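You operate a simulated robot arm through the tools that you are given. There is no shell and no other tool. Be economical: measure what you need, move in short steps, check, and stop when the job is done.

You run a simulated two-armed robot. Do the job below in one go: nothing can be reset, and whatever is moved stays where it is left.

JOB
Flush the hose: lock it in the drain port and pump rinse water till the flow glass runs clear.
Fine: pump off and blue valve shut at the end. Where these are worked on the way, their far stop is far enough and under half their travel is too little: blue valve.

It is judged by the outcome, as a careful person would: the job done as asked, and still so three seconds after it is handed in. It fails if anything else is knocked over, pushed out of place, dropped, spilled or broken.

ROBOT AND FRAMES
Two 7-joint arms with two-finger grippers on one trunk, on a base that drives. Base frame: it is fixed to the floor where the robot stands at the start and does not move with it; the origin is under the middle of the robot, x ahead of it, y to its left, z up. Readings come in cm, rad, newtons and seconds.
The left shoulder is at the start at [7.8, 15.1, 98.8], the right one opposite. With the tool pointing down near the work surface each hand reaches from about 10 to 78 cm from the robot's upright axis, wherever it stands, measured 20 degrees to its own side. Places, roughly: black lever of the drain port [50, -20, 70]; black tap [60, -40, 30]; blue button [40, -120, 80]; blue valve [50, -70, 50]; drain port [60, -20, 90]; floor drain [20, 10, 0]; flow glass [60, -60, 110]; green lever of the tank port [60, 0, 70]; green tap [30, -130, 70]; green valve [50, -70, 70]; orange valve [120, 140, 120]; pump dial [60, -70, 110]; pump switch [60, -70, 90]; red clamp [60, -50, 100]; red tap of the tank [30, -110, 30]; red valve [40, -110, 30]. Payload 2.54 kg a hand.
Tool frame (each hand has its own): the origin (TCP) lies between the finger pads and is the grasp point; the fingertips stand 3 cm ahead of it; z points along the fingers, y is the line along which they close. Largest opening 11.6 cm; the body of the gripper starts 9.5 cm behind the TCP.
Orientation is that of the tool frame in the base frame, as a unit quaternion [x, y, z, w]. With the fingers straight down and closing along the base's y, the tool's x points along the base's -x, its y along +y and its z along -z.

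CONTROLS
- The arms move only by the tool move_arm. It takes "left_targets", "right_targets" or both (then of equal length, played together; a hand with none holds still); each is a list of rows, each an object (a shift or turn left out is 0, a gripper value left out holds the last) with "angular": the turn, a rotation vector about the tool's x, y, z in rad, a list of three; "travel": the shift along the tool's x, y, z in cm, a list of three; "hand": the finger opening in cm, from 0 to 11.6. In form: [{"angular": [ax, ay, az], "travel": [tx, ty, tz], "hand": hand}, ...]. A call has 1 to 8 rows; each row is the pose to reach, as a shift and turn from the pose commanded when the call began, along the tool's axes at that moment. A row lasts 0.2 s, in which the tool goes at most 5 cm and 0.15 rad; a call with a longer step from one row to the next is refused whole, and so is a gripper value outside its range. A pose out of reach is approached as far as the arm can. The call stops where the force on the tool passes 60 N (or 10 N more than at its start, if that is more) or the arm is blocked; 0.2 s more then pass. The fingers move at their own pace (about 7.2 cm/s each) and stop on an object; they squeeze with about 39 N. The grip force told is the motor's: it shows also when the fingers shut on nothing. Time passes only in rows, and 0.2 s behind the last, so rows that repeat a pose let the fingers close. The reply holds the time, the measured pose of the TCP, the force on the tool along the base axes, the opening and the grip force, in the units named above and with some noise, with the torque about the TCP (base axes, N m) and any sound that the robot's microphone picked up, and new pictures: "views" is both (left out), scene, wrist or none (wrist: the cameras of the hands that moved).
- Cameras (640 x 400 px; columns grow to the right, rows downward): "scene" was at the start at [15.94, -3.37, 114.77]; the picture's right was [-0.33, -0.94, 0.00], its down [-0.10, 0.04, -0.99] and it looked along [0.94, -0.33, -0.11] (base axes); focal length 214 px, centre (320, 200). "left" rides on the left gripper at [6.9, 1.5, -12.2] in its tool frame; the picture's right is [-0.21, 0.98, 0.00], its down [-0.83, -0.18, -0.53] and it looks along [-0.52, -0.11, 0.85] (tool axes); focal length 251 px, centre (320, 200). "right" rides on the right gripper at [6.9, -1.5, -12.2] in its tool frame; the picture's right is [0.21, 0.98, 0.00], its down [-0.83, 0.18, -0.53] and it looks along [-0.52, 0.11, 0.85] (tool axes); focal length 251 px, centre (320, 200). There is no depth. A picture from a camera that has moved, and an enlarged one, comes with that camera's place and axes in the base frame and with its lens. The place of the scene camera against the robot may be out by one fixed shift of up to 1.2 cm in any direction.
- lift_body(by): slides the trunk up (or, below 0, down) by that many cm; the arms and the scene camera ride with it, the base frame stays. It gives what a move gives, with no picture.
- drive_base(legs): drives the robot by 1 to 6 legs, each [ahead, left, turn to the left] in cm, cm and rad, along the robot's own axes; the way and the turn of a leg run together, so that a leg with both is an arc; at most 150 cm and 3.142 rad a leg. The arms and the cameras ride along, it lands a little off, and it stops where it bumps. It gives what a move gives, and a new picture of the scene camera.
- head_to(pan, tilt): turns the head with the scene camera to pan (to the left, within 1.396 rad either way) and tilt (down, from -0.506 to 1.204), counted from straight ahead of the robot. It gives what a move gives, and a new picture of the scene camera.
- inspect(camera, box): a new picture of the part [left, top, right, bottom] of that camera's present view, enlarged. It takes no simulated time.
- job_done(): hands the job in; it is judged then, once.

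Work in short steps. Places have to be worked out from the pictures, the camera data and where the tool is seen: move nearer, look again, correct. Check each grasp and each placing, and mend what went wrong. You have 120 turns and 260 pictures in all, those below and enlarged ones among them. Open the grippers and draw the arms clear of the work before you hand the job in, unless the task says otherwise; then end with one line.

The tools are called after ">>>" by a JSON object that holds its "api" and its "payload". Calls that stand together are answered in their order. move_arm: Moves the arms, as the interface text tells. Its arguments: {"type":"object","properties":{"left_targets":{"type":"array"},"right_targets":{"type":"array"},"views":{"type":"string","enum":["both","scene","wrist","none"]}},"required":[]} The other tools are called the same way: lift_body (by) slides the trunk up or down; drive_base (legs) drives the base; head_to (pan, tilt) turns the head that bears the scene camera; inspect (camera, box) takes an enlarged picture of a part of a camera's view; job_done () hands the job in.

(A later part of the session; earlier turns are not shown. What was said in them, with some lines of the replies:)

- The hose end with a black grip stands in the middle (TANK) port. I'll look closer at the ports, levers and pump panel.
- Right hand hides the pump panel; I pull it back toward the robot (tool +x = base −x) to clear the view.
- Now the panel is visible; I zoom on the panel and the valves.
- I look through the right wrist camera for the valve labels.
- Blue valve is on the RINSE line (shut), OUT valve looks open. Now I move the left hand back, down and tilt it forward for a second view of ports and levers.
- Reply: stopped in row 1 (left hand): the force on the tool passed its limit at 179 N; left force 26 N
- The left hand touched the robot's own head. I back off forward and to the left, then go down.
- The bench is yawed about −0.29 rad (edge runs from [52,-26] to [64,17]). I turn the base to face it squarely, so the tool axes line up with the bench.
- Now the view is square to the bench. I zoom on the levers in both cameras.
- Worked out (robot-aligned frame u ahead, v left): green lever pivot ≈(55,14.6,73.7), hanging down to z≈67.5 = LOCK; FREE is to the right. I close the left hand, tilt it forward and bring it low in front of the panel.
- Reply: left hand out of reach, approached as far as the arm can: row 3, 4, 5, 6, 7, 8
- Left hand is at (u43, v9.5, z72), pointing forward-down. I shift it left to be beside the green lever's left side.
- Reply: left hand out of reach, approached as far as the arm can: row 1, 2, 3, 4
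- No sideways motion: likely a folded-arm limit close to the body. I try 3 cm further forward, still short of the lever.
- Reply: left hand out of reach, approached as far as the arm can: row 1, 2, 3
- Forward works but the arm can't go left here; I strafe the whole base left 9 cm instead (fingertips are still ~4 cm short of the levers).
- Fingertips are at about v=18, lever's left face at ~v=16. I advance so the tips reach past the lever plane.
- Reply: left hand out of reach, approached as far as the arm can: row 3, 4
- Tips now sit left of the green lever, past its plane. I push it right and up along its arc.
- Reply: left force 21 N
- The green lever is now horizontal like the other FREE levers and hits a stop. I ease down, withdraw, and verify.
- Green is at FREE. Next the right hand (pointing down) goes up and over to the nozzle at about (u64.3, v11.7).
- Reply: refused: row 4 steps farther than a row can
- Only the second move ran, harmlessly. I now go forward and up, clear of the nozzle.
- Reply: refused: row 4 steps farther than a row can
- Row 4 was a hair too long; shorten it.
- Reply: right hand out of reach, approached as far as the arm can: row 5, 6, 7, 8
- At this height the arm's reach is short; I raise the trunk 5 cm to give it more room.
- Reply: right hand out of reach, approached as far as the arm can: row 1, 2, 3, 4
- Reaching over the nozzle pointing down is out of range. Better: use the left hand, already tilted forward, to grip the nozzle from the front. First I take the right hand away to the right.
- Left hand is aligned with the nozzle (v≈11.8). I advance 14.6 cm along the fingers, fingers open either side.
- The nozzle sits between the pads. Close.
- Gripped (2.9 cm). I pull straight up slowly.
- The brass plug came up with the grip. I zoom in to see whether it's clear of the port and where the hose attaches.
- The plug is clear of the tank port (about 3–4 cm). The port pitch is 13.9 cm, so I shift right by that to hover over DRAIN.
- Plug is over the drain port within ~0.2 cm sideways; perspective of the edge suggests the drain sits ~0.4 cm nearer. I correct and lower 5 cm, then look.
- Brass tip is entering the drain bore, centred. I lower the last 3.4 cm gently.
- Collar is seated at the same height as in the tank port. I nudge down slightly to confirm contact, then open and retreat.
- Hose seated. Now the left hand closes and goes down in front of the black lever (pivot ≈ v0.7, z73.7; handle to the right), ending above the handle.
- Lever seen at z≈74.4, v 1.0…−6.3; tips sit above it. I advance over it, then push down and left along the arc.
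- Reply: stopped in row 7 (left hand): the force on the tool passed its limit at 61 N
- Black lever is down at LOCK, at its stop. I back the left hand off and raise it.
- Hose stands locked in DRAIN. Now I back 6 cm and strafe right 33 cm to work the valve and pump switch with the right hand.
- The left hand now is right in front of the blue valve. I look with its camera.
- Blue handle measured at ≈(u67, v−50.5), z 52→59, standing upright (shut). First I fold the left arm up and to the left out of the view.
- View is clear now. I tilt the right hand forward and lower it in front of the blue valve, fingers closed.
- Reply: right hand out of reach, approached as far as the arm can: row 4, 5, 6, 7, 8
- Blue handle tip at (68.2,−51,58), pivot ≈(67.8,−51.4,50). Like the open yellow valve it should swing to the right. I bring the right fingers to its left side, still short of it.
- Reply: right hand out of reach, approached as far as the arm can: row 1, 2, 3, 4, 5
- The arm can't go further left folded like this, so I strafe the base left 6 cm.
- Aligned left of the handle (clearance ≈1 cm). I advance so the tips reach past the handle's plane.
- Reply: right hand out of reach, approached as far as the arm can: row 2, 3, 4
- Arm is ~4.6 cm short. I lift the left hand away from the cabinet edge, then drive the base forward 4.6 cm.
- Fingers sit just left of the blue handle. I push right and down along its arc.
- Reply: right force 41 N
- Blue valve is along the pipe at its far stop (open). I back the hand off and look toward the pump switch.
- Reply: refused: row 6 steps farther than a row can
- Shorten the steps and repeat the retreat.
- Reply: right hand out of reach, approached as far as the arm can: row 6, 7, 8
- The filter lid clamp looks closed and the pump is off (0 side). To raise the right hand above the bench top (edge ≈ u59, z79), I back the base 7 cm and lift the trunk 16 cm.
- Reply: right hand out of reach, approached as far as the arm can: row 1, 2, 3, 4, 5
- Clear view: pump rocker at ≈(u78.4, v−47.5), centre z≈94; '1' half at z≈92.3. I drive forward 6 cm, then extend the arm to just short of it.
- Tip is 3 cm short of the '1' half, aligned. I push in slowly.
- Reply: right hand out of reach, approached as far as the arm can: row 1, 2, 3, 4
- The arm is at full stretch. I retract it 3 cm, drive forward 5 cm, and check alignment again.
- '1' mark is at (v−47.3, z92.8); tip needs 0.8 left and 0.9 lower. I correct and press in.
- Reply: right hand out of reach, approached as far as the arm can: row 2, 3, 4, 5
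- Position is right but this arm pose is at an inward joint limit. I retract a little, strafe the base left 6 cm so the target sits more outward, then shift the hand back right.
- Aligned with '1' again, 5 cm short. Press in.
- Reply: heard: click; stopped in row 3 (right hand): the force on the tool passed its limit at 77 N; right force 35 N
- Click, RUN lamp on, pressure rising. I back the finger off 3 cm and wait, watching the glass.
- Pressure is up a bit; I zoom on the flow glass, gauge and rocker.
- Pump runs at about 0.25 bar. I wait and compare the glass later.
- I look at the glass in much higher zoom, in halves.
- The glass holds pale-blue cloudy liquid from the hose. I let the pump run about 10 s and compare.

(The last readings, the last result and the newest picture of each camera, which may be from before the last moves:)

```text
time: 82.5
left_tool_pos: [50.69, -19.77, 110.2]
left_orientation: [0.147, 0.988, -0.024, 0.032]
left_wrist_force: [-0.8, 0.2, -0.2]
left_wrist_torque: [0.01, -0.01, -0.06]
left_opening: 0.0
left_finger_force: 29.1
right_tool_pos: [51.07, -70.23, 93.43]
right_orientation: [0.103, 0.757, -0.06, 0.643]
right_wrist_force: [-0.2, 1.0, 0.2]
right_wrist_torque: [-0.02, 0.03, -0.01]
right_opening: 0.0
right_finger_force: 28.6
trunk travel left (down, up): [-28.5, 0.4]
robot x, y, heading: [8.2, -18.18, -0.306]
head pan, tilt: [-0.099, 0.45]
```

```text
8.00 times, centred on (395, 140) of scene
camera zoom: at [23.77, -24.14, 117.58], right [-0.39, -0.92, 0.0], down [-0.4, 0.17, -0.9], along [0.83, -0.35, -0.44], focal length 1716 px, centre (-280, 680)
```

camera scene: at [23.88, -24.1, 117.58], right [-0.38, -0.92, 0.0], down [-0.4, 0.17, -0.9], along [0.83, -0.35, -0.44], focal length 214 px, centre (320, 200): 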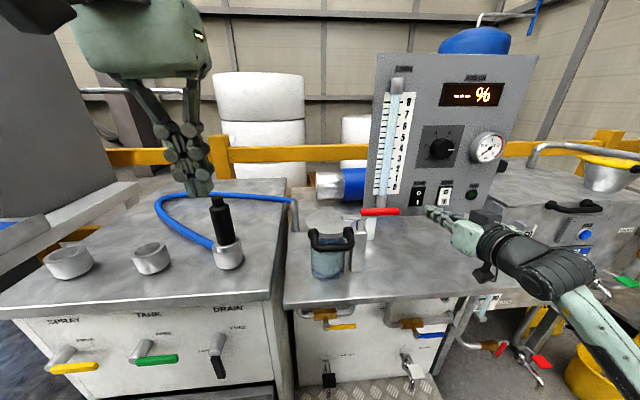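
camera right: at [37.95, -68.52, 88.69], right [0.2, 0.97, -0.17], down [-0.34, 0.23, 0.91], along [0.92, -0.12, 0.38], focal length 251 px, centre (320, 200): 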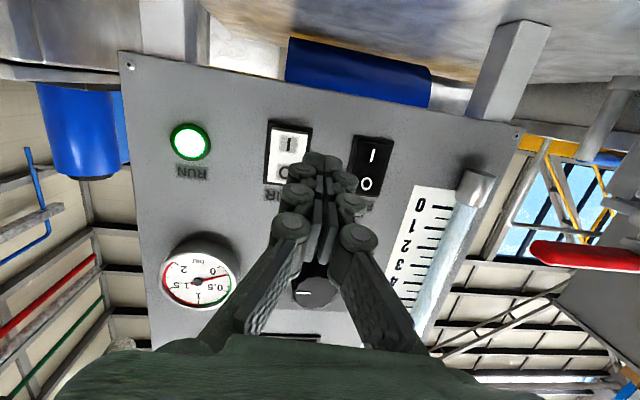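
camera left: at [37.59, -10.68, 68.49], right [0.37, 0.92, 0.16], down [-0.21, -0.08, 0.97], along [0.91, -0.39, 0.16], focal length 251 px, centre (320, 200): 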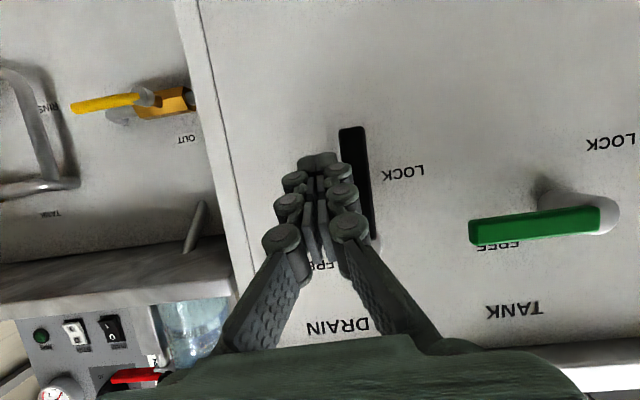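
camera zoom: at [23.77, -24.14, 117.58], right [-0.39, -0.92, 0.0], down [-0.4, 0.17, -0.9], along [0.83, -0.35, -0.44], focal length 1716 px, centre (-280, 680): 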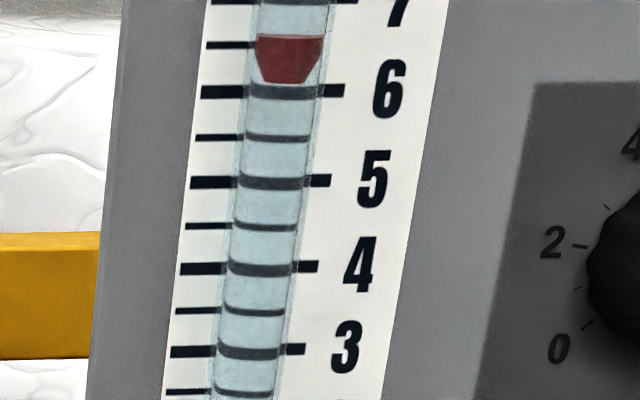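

The glass is clearing (float visible at 6.5 L/min). A few more seconds to be sure it's fully clear.

>>> {"api": "move_arm", "payload": {"right_targets": [{}, {}, {}, {}, {}, {}, {}, {}], "views": "none"}}

>>> {"api": "move_arm", "payload": {"right_targets": [{}, {}, {}, {}, {}, {}, {}, {}], "views": "none"}}

>>> {"api": "move_arm", "payload": {"right_targets": [{}, {}, {}, {}, {}, {}, {}, {}], "views": "none"}}

>>> {"api": "inspect", "payload": {"camera": "scene", "box": [355, 115, 435, 165]}}

```text
time: 84.3
left_tool_pos: [50.81, -19.71, 110.32]
left_orientation: [0.146, 0.988, -0.024, 0.034]
left_wrist_force: [-0.3, -0.2, 0.1]
left_wrist_torque: [-0.01, 0.01, 0.01]
left_opening: 0.01
left_finger_force: 28.5
right_tool_pos: [51.07, -70.26, 93.37]
right_orientation: [0.104, 0.757, -0.06, 0.642]
right_wrist_force: [-0.1, -0.3, -0.1]
right_wrist_torque: [0.02, -0.01, -0.02]
right_opening: 0.01
right_finger_force: 28.5
trunk travel left (down, up): [-28.5, 0.4]
robot x, y, heading: [8.09, -18.15, -0.3]
head pan, tilt: [-0.099, 0.45]
```

```text
time: 86.2
left_tool_pos: [50.81, -19.61, 110.14]
left_orientation: [0.146, 0.988, -0.024, 0.033]
left_wrist_force: [0.6, 0.5, 0.2]
left_wrist_torque: [-0.01, 0.01, 0.02]
left_opening: 0.01
left_finger_force: 29.1
right_tool_pos: [51.16, -70.28, 93.36]
right_orientation: [0.104, 0.756, -0.061, 0.643]
right_wrist_force: [-0.1, 0.3, -0.6]
right_wrist_torque: [0.0, 0.04, -0.01]
right_opening: 0.0
right_finger_force: 28.7
trunk travel left (down, up): [-28.5, 0.4]
robot x, y, heading: [8.37, -18.13, -0.302]
head pan, tilt: [-0.099, 0.45]
```

```text
time: 88.0
left_tool_pos: [50.72, -19.6, 110.28]
left_orientation: [0.146, 0.988, -0.024, 0.033]
left_wrist_force: [0.1, 0.4, -0.3]
left_wrist_torque: [-0.01, 0.02, 0.01]
left_opening: 0.0
left_finger_force: 28.5
right_tool_pos: [51.16, -70.26, 93.35]
right_orientation: [0.104, 0.757, -0.06, 0.643]
right_wrist_force: [-0.3, -0.4, -0.1]
right_wrist_torque: [-0.03, 0.0, -0.01]
right_opening: 0.0
right_finger_force: 28.6
trunk travel left (down, up): [-28.5, 0.4]
robot x, y, heading: [8.19, -17.98, -0.294]
head pan, tilt: [-0.099, 0.45]
```

```text
8.00 times, centred on (395, 140) of scene
camera zoom: at [23.77, -24.14, 117.58], right [-0.39, -0.92, 0.0], down [-0.4, 0.17, -0.9], along [0.83, -0.35, -0.44], focal length 1716 px, centre (-280, 680)
```

zoom: 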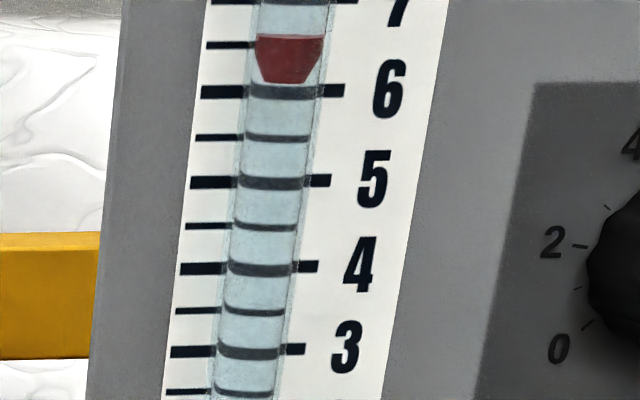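

Unchanged and transparent: it runs clear. Now to press '0' (upper half, z≈95.2): align first.

>>> {"api": "move_arm", "payload": {"right_targets": [{"travel": [-1.4, 2.5, 0.3]}, {"travel": [-2.8, 5.1, 1]}, {"travel": [-2.8, 5.1, 2]}, {"travel": [-2.8, 5.1, 2]}], "views": "wrist"}}

>>> {"api": "inspect", "payload": {"camera": "right", "box": [160, 80, 480, 280]}}

```text
time: 89.0
left_tool_pos: [50.76, -19.77, 110.25]
left_orientation: [0.147, 0.988, -0.023, 0.034]
left_wrist_force: [-0.4, 0.5, 0.9]
left_wrist_torque: [-0.01, -0.03, 0.0]
left_opening: 0.0
left_finger_force: 28.8
right_tool_pos: [54.68, -66.05, 96.22]
right_orientation: [0.103, 0.757, -0.06, 0.642]
right_wrist_force: [0.4, -0.1, -0.4]
right_wrist_torque: [-0.01, 0.0, 0.01]
right_opening: 0.0
right_finger_force: 28.7
trunk travel left (down, up): [-28.5, 0.4]
robot x, y, heading: [8.7, -18.26, -0.294]
head pan, tilt: [-0.099, 0.45]
camera right: at [41.56, -64.33, 91.54], right [0.2, 0.97, -0.17], down [-0.34, 0.23, 0.91], along [0.92, -0.12, 0.38], focal length 251 px, centre (320, 200)
```

right: 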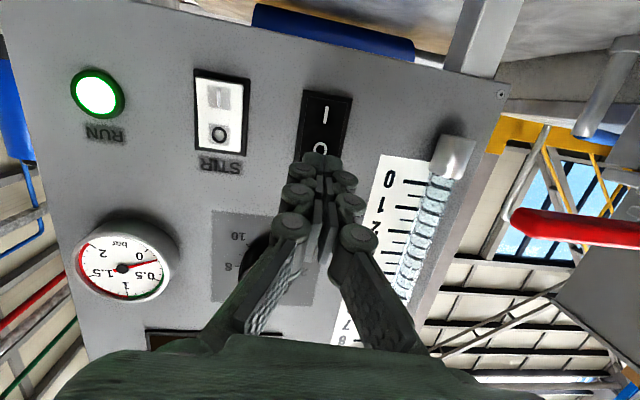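

```text
2.00 times, centred on (320, 180) of right
camera zoom: at [41.56, -64.33, 91.54], right [0.2, 0.97, -0.17], down [-0.34, 0.23, 0.91], along [0.92, -0.12, 0.38], focal length 503 px, centre (320, 240)
```

zoom: 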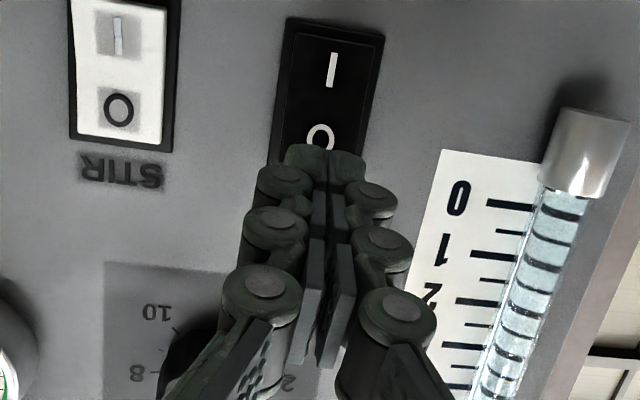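

Tip will land on '0' (v−47.4, z95.2). Press.

>>> {"api": "move_arm", "payload": {"right_targets": [{"travel": [0, 0, 1.5]}, {"travel": [0, 0, 2.7]}, {"travel": [0, 0, 3.5]}, {"travel": [0, 0, 4.2]}, {"travel": [0, 0, 4.8]}], "views": "wrist"}}

```text
time: 90.2
left_tool_pos: [50.23, -19.77, 110.36]
left_orientation: [0.149, 0.988, -0.025, 0.036]
left_wrist_force: [-0.2, 0.0, 0.6]
left_wrist_torque: [-0.02, -0.02, -0.02]
left_opening: 0.0
left_finger_force: 28.8
right_tool_pos: [58.22, -66.81, 95.44]
right_orientation: [0.104, 0.757, -0.062, 0.642]
right_wrist_force: [-32.8, 6.0, 3.9]
right_wrist_torque: [-0.06, -0.27, -0.27]
right_opening: 0.01
right_finger_force: 28.4
trunk travel left (down, up): [-28.5, 0.4]
robot x, y, heading: [8.11, -18.63, -0.301]
head pan, tilt: [-0.099, 0.45]
heard: click
stopped in row 5 (right hand): the force on the tool passed its limit at 69 N (the readings are from after the stop); the commanded pose is now the measured one
camera right: at [45.11, -65.16, 90.7], right [0.2, 0.97, -0.17], down [-0.34, 0.23, 0.91], along [0.92, -0.12, 0.38], focal length 251 px, centre (320, 200)
```

right: 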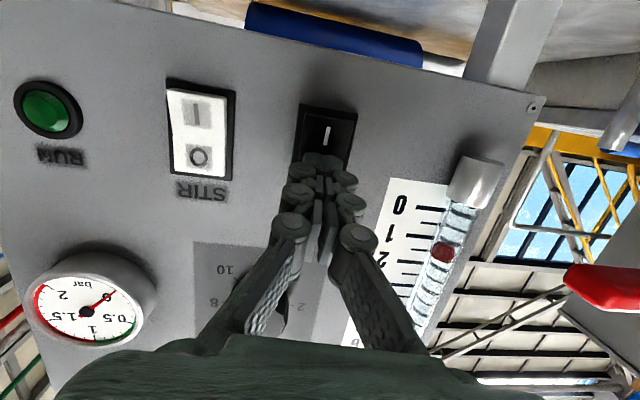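

Click, RUN lamp off. Now I retract, back the base off, and lower the trunk for the blue valve.

>>> {"api": "move_arm", "payload": {"right_targets": [{"travel": [0, 0, -3]}, {"travel": [0, -1, -7]}, {"travel": [0, -4, -10]}, {"travel": [0, -6, -13]}, {"travel": [0, -6, -13]}], "views": "none"}}

>>> {"api": "drive_base", "payload": {"legs": [[-16, 0, 0], [0, -5, 0]]}}

>>> {"api": "lift_body", "payload": {"by": -16}}

>>> {"api": "head_to", "payload": {"pan": -0.3, "tilt": 0.45}}

```text
time: 91.3
left_tool_pos: [50.63, -19.74, 110.31]
left_orientation: [0.149, 0.988, -0.025, 0.033]
left_wrist_force: [-0.2, 0.5, 0.0]
left_wrist_torque: [-0.02, -0.03, -0.03]
left_opening: 0.01
left_finger_force: 28.6
right_tool_pos: [44.96, -69.96, 97.14]
right_orientation: [0.104, 0.759, -0.06, 0.64]
right_wrist_force: [0.5, 0.1, 0.2]
right_wrist_torque: [0.01, -0.01, -0.02]
right_opening: 0.0
right_finger_force: 29.0
trunk travel left (down, up): [-28.5, 0.4]
robot x, y, heading: [8.34, -18.33, -0.3]
head pan, tilt: [-0.099, 0.45]
```

```text
time: 93.5
left_tool_pos: [33.78, -19.78, 110.19]
left_orientation: [0.147, 0.988, -0.024, 0.033]
left_wrist_force: [-0.8, -0.3, 0.0]
left_wrist_torque: [0.02, -0.03, -0.01]
left_opening: 0.0
left_finger_force: 28.8
right_tool_pos: [28.06, -69.9, 97.17]
right_orientation: [0.103, 0.758, -0.06, 0.641]
right_wrist_force: [-0.2, -0.5, -0.1]
right_wrist_torque: [0.01, 0.01, 0.04]
right_opening: 0.03
right_finger_force: 28.4
trunk travel left (down, up): [-28.5, 0.4]
robot x, y, heading: [-8.32, -18.43, -0.295]
head pan, tilt: [-0.099, 0.45]
camera scene: at [6.78, -24.15, 117.58], right [-0.39, -0.92, 0.0], down [-0.4, 0.17, -0.9], along [0.83, -0.35, -0.44], focal length 214 px, centre (320, 200)
```

scene: 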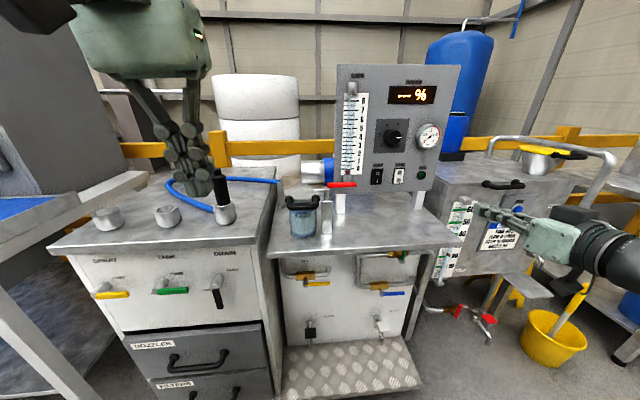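

```text
time: 95.4
left_tool_pos: [33.8, -19.62, 94.3]
left_orientation: [0.147, 0.988, -0.025, 0.034]
left_wrist_force: [0.4, -0.1, -0.2]
left_wrist_torque: [-0.01, -0.01, -0.01]
left_opening: 0.02
left_finger_force: 28.5
right_tool_pos: [28.09, -69.84, 81.09]
right_orientation: [0.104, 0.759, -0.06, 0.64]
right_wrist_force: [-0.2, -0.3, -1.1]
right_wrist_torque: [-0.04, -0.04, 0.02]
right_opening: 0.0
right_finger_force: 28.1
trunk travel left (down, up): [-12.5, 16.4]
robot x, y, heading: [-8.92, -18.24, -0.299]
head pan, tilt: [-0.099, 0.45]
```

```text
time: 96.1
left_tool_pos: [33.86, -19.75, 94.25]
left_orientation: [0.148, 0.988, -0.025, 0.033]
left_wrist_force: [0.0, 1.0, 0.3]
left_wrist_torque: [0.03, -0.04, 0.0]
left_opening: 0.0
left_finger_force: 28.1
right_tool_pos: [28.05, -69.88, 81.19]
right_orientation: [0.103, 0.758, -0.06, 0.641]
right_wrist_force: [0.5, -0.1, 0.3]
right_wrist_torque: [-0.02, 0.01, -0.02]
right_opening: 0.0
right_finger_force: 28.5
trunk travel left (down, up): [-12.5, 16.4]
robot x, y, heading: [-8.44, -18.38, -0.303]
head pan, tilt: [-0.3, 0.45]
camera scene: at [5.92, -25.72, 101.58], right [-0.56, -0.83, 0.0], down [-0.36, 0.25, -0.9], along [0.74, -0.51, -0.44], focal length 214 px, centre (320, 200)
```

scene: 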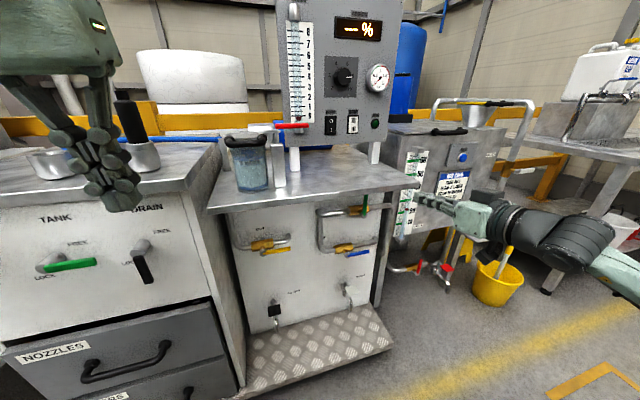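

Pump off, glass idle. I lower the trunk 12 cm more and bring the right hand down to just below the blue handle's height.

>>> {"api": "lift_body", "payload": {"by": -12}}

>>> {"api": "move_arm", "payload": {"right_targets": [{"travel": [4, 0, 1]}, {"travel": [8, 0, 2]}, {"travel": [12, 0, 3]}, {"travel": [16, 0, 3.5]}, {"travel": [20, 0, 3.5]}, {"travel": [20, 0, 3.5]}], "views": "wrist"}}

```text
time: 97.6
left_tool_pos: [33.82, -19.69, 82.24]
left_orientation: [0.147, 0.988, -0.025, 0.033]
left_wrist_force: [0.3, -0.4, 0.9]
left_wrist_torque: [-0.02, 0.01, 0.0]
left_opening: 0.0
left_finger_force: 28.8
right_tool_pos: [28.15, -70.0, 69.18]
right_orientation: [0.104, 0.759, -0.06, 0.64]
right_wrist_force: [-0.5, 0.7, 0.3]
right_wrist_torque: [-0.01, 0.0, 0.0]
right_opening: 0.0
right_finger_force: 28.7
trunk travel left (down, up): [-0.5, 28.4]
robot x, y, heading: [-8.46, -18.35, -0.298]
head pan, tilt: [-0.3, 0.45]
```

```text
time: 99.0
left_tool_pos: [33.78, -19.67, 82.23]
left_orientation: [0.148, 0.988, -0.024, 0.033]
left_wrist_force: [0.1, 0.3, -0.4]
left_wrist_torque: [-0.02, -0.01, -0.01]
left_opening: 0.0
left_finger_force: 28.6
right_tool_pos: [28.45, -69.17, 48.95]
right_orientation: [0.103, 0.758, -0.061, 0.641]
right_wrist_force: [0.4, -0.7, 1.0]
right_wrist_torque: [-0.03, 0.03, -0.02]
right_opening: 0.0
right_finger_force: 28.3
trunk travel left (down, up): [-0.5, 28.4]
robot x, y, heading: [-8.69, -18.21, -0.299]
head pan, tilt: [-0.3, 0.45]
camera right: at [15.27, -67.46, 44.2], right [0.19, 0.97, -0.17], down [-0.34, 0.23, 0.91], along [0.92, -0.12, 0.37], focal length 251 px, centre (320, 200)
```

right: 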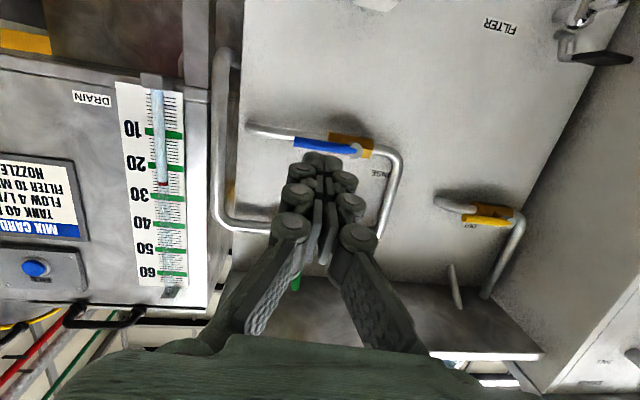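

Handle is horizontal at z≈50.3, v −51…−59.5. I drive forward 12 cm with the fingers below that height, then look.

>>> {"api": "drive_base", "payload": {"legs": [[12, 0, 0]]}}

>>> {"api": "move_arm", "payload": {"right_targets": [{"travel": [0.3, 0, 1.5]}, {"travel": [0.3, 0, 3]}, {"travel": [0.3, 0, 3]}], "views": "wrist"}}

```text
time: 100.2
left_tool_pos: [45.13, -23.3, 82.15]
left_orientation: [0.148, 0.988, -0.025, 0.033]
left_wrist_force: [0.5, 0.5, 0.0]
left_wrist_torque: [-0.01, -0.01, -0.02]
left_opening: 0.03
left_finger_force: 28.6
right_tool_pos: [39.72, -72.69, 49.03]
right_orientation: [0.103, 0.759, -0.06, 0.641]
right_wrist_force: [-0.6, -0.8, -0.1]
right_wrist_torque: [-0.03, 0.03, 0.02]
right_opening: 0.01
right_finger_force: 28.9
trunk travel left (down, up): [-0.5, 28.4]
robot x, y, heading: [2.83, -21.48, -0.3]
head pan, tilt: [-0.3, 0.45]
camera scene: at [17.26, -29.25, 89.58], right [-0.57, -0.82, 0.0], down [-0.36, 0.25, -0.9], along [0.74, -0.51, -0.44], focal length 214 px, centre (320, 200)
```

scene: 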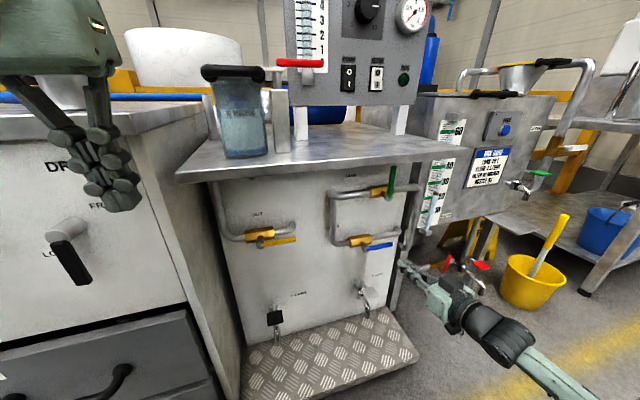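

```text
time: 101.0
left_tool_pos: [45.13, -23.25, 82.24]
left_orientation: [0.148, 0.988, -0.026, 0.033]
left_wrist_force: [-0.6, -0.3, -0.4]
left_wrist_torque: [0.01, -0.01, 0.01]
left_opening: 0.01
left_finger_force: 28.5
right_tool_pos: [42.56, -73.43, 48.05]
right_orientation: [0.104, 0.759, -0.061, 0.64]
right_wrist_force: [1.0, -0.8, -0.1]
right_wrist_torque: [0.04, -0.01, -0.03]
right_opening: 0.02
right_finger_force: 28.9
trunk travel left (down, up): [-0.5, 28.4]
robot x, y, heading: [2.89, -21.71, -0.299]
head pan, tilt: [-0.3, 0.45]
camera right: at [29.36, -71.54, 43.39], right [0.19, 0.97, -0.17], down [-0.34, 0.23, 0.91], along [0.92, -0.12, 0.37], focal length 251 px, centre (320, 200)
```

right: 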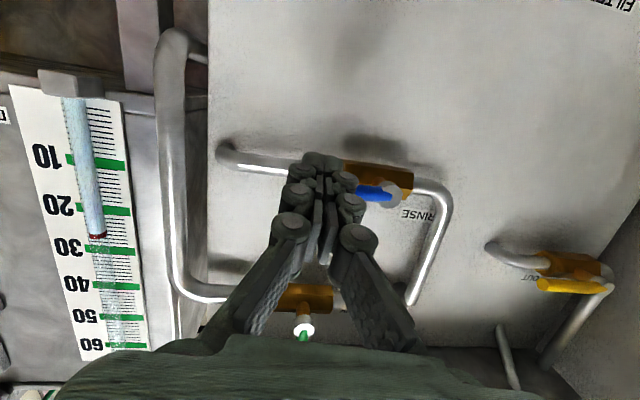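

Fingertips are about 1 cm below and ahead of the handle's underside. I slide in 4.4 cm beneath it.

>>> {"api": "move_arm", "payload": {"right_targets": [{"travel": [0, 0.2, 2.2]}, {"travel": [0, 0.4, 4.4]}, {"travel": [0, 0.4, 4.4]}], "views": "wrist"}}

```text
time: 101.8
left_tool_pos: [45.14, -23.2, 82.12]
left_orientation: [0.148, 0.988, -0.026, 0.034]
left_wrist_force: [-0.7, -0.2, -0.1]
left_wrist_torque: [0.01, 0.03, 0.0]
left_opening: 0.02
left_finger_force: 29.1
right_tool_pos: [46.59, -73.85, 47.33]
right_orientation: [0.102, 0.758, -0.06, 0.641]
right_wrist_force: [-0.1, 0.1, 0.8]
right_wrist_torque: [0.03, 0.03, 0.01]
right_opening: 0.0
right_finger_force: 28.3
trunk travel left (down, up): [-0.5, 28.4]
robot x, y, heading: [2.65, -21.61, -0.301]
head pan, tilt: [-0.3, 0.45]
camera right: at [33.51, -72.19, 42.66], right [0.19, 0.97, -0.17], down [-0.34, 0.23, 0.91], along [0.92, -0.12, 0.37], focal length 251 px, centre (320, 200)
```

right: 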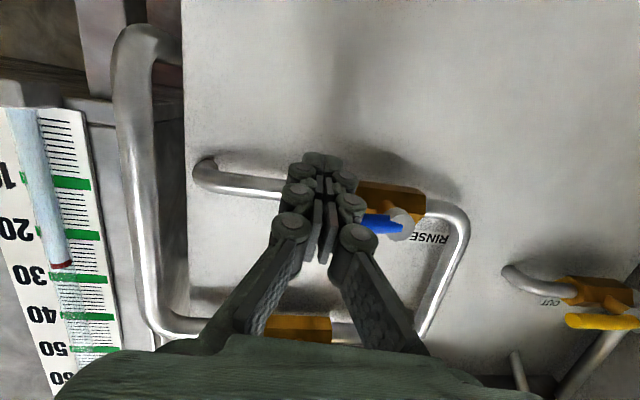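

Fingers are under the handle. I lift and sweep left along the arc back to upright (shut).

>>> {"api": "move_arm", "payload": {"right_targets": [{"travel": [-2.5, 0.1, -0.4]}, {"travel": [-4.3, 0.5, -0.7]}, {"travel": [-5.9, 1.05, -0.95]}, {"travel": [-7.9, 2.65, -1.3]}, {"travel": [-8.9, 4.6, -1.45]}, {"travel": [-8.9, 5.8, -1.45]}, {"travel": [-8.9, 5.8, -1.45]}], "views": "wrist"}}

```text
time: 103.4
left_tool_pos: [45.02, -23.56, 82.22]
left_orientation: [0.149, 0.988, -0.023, 0.035]
left_wrist_force: [0.7, 1.0, 0.2]
left_wrist_torque: [0.0, -0.01, 0.02]
left_opening: 0.02
left_finger_force: 28.1
right_tool_pos: [48.11, -69.69, 56.6]
right_orientation: [0.108, 0.758, -0.068, 0.639]
right_wrist_force: [-15.6, -42.6, 1.0]
right_wrist_torque: [-0.21, 0.01, -0.71]
right_opening: 0.01
right_finger_force: 28.9
trunk travel left (down, up): [-0.5, 28.4]
robot x, y, heading: [2.83, -21.91, -0.302]
head pan, tilt: [-0.3, 0.45]
camera right: at [34.88, -67.75, 51.99], right [0.21, 0.96, -0.18], down [-0.33, 0.24, 0.91], along [0.92, -0.13, 0.37], focal length 251 px, centre (320, 200)
```

right: 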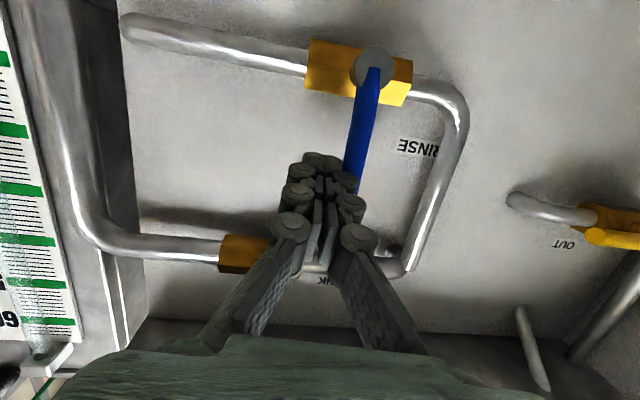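

Blue handle is upright against its shut stop. I ease off to the right, withdraw, and back away.

>>> {"api": "move_arm", "payload": {"right_targets": [{"travel": [0, -1.5, 0]}, {"travel": [0, -2, -3.5]}, {"travel": [0, -2, -8]}, {"travel": [0, -2, -12]}, {"travel": [0, -2, -12]}], "views": "none"}}

>>> {"api": "drive_base", "payload": {"legs": [[-15, 0, 0]]}}

>>> {"api": "lift_body", "payload": {"by": 15}}

>>> {"api": "head_to", "payload": {"pan": -0.1, "tilt": 0.45}}

```text
time: 104.6
left_tool_pos: [45.16, -23.26, 82.24]
left_orientation: [0.147, 0.988, -0.026, 0.033]
left_wrist_force: [0.5, 0.1, -0.2]
left_wrist_torque: [0.01, -0.01, 0.0]
left_opening: 0.0
left_finger_force: 28.3
right_tool_pos: [36.44, -67.91, 58.6]
right_orientation: [0.103, 0.758, -0.06, 0.641]
right_wrist_force: [-0.1, -0.1, -0.5]
right_wrist_torque: [0.03, 0.02, 0.0]
right_opening: 0.01
right_finger_force: 28.8
trunk travel left (down, up): [-0.5, 28.4]
robot x, y, heading: [2.98, -21.43, -0.303]
head pan, tilt: [-0.3, 0.45]
```

```text
time: 106.0
left_tool_pos: [30.82, -18.79, 82.26]
left_orientation: [0.147, 0.988, -0.025, 0.032]
left_wrist_force: [-0.3, 0.2, -0.3]
left_wrist_torque: [0.01, -0.02, 0.03]
left_opening: 0.02
left_finger_force: 28.1
right_tool_pos: [22.18, -63.51, 58.59]
right_orientation: [0.102, 0.759, -0.059, 0.641]
right_wrist_force: [0.4, 0.2, 1.0]
right_wrist_torque: [-0.02, 0.02, -0.03]
right_opening: 0.01
right_finger_force: 28.9
trunk travel left (down, up): [-0.5, 28.4]
robot x, y, heading: [-11.31, -17.11, -0.301]
head pan, tilt: [-0.3, 0.45]
camera scene: at [2.95, -24.8, 89.58], right [-0.56, -0.83, 0.0], down [-0.36, 0.25, -0.9], along [0.74, -0.51, -0.44], focal length 214 px, centre (320, 200)
```

scene: 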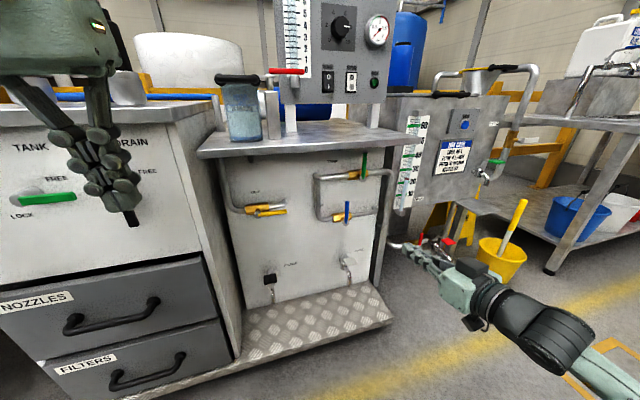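

```text
time: 107.8
left_tool_pos: [30.9, -18.76, 97.27]
left_orientation: [0.147, 0.988, -0.026, 0.033]
left_wrist_force: [-0.2, 0.2, -0.3]
left_wrist_torque: [-0.03, -0.01, -0.01]
left_opening: 0.0
left_finger_force: 28.7
right_tool_pos: [22.37, -63.53, 73.56]
right_orientation: [0.104, 0.759, -0.06, 0.641]
right_wrist_force: [0.1, 0.1, -0.7]
right_wrist_torque: [0.0, -0.03, 0.02]
right_opening: 0.01
right_finger_force: 28.6
trunk travel left (down, up): [-15.5, 13.4]
robot x, y, heading: [-11.48, -17.35, -0.304]
head pan, tilt: [-0.3, 0.45]
```

```text
time: 108.5
left_tool_pos: [30.81, -18.85, 97.19]
left_orientation: [0.146, 0.988, -0.025, 0.033]
left_wrist_force: [-0.4, 0.0, -0.6]
left_wrist_torque: [0.03, 0.0, 0.0]
left_opening: 0.0
left_finger_force: 28.4
right_tool_pos: [22.18, -63.6, 73.53]
right_orientation: [0.102, 0.759, -0.059, 0.641]
right_wrist_force: [0.1, 0.0, 0.0]
right_wrist_torque: [0.06, -0.02, 0.0]
right_opening: 0.0
right_finger_force: 28.8
trunk travel left (down, up): [-15.5, 13.4]
robot x, y, heading: [-11.69, -17.23, -0.294]
head pan, tilt: [-0.099, 0.45]
camera scene: at [3.83, -23.19, 104.58], right [-0.39, -0.92, 0.0], down [-0.4, 0.17, -0.9], along [0.83, -0.35, -0.44], focal length 214 px, centre (320, 200)
```

scene: 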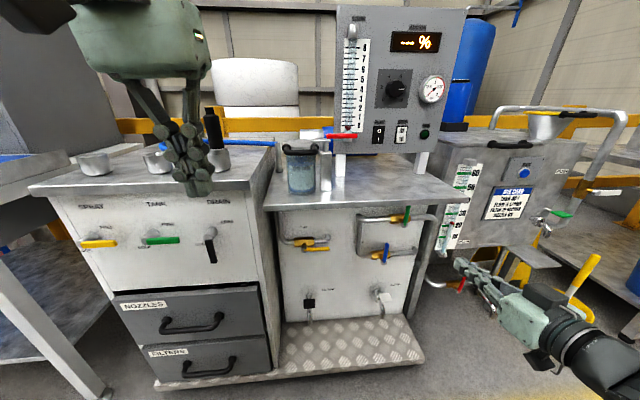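

Everything is in place. Open both grippers and make a final check of lever, valve, lamp and glass.

>>> {"api": "move_arm", "payload": {"left_targets": [{"hand": 8}, {"hand": 8}, {"hand": 8}, {"hand": 8}], "right_targets": [{"hand": 8}, {"hand": 8}, {"hand": 8}, {"hand": 8}], "views": "none"}}

>>> {"api": "inspect", "payload": {"camera": "scene", "box": [260, 10, 480, 320]}}

>>> {"api": "inspect", "payload": {"camera": "scene", "box": [40, 90, 280, 280]}}

>>> {"api": "inspect", "payload": {"camera": "scene", "box": [280, 190, 440, 290]}}

```text
time: 109.5
left_tool_pos: [30.86, -18.77, 97.15]
left_orientation: [0.147, 0.988, -0.025, 0.033]
left_wrist_force: [0.1, 0.5, 1.1]
left_wrist_torque: [-0.01, -0.01, -0.01]
left_opening: 8.02
left_finger_force: 0.0
right_tool_pos: [22.19, -63.59, 73.48]
right_orientation: [0.102, 0.759, -0.058, 0.64]
right_wrist_force: [-0.5, 0.3, 0.6]
right_wrist_torque: [-0.03, -0.01, 0.01]
right_opening: 8.01
right_finger_force: 0.2
trunk travel left (down, up): [-15.5, 13.4]
robot x, y, heading: [-11.94, -17.42, -0.303]
head pan, tilt: [-0.099, 0.45]
```

```text
1.29 times, centred on (370, 165) of scene
camera zoom: at [3.83, -23.19, 104.58], right [-0.39, -0.92, 0.0], down [-0.4, 0.17, -0.9], along [0.83, -0.35, -0.44], focal length 277 px, centre (256, 245)
```

zoom: 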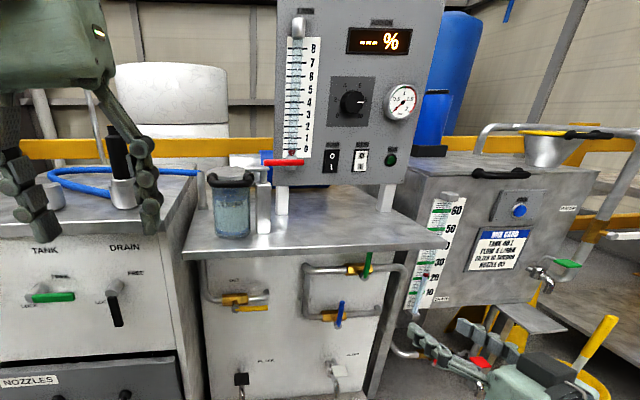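

```text
2.11 times, centred on (160, 185) of scene
camera zoom: at [3.83, -23.19, 104.58], right [-0.39, -0.92, 0.0], down [-0.4, 0.17, -0.9], along [0.83, -0.35, -0.44], focal length 452 px, centre (657, 232)
```

zoom: 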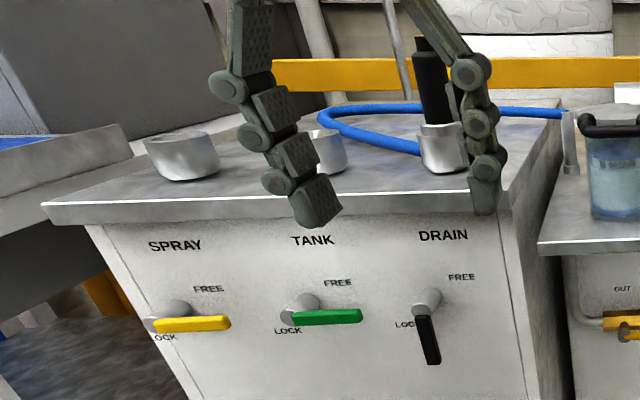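

```text
4.00 times, centred on (360, 240) of scene
camera zoom: at [3.83, -23.19, 104.58], right [-0.39, -0.92, 0.0], down [-0.4, 0.17, -0.9], along [0.83, -0.35, -0.44], focal length 858 px, centre (160, 40)
```

zoom: 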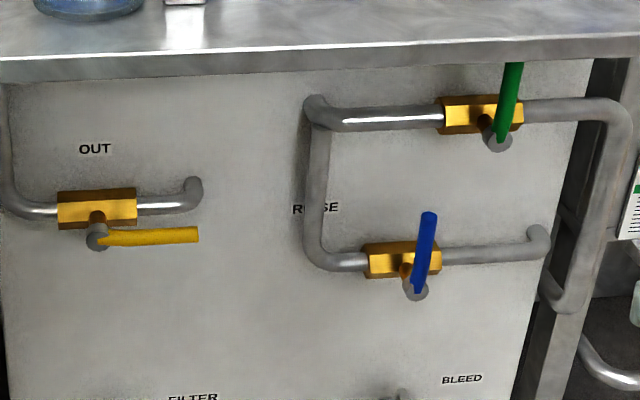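

The hose is locked in DRAIN, the glass is clear with its float at 0, the pump is off and the blue valve is shut. Both hands are open and clear, so I hand it in.

>>> {"api": "job_done", "payload": {}}

```text
The job is handed in.
```

The hose is locked in the drain port and was flushed with rinse water until the flow glass ran clear. The pump is off, the blue valve is shut, and the tank port lever is left at FREE.
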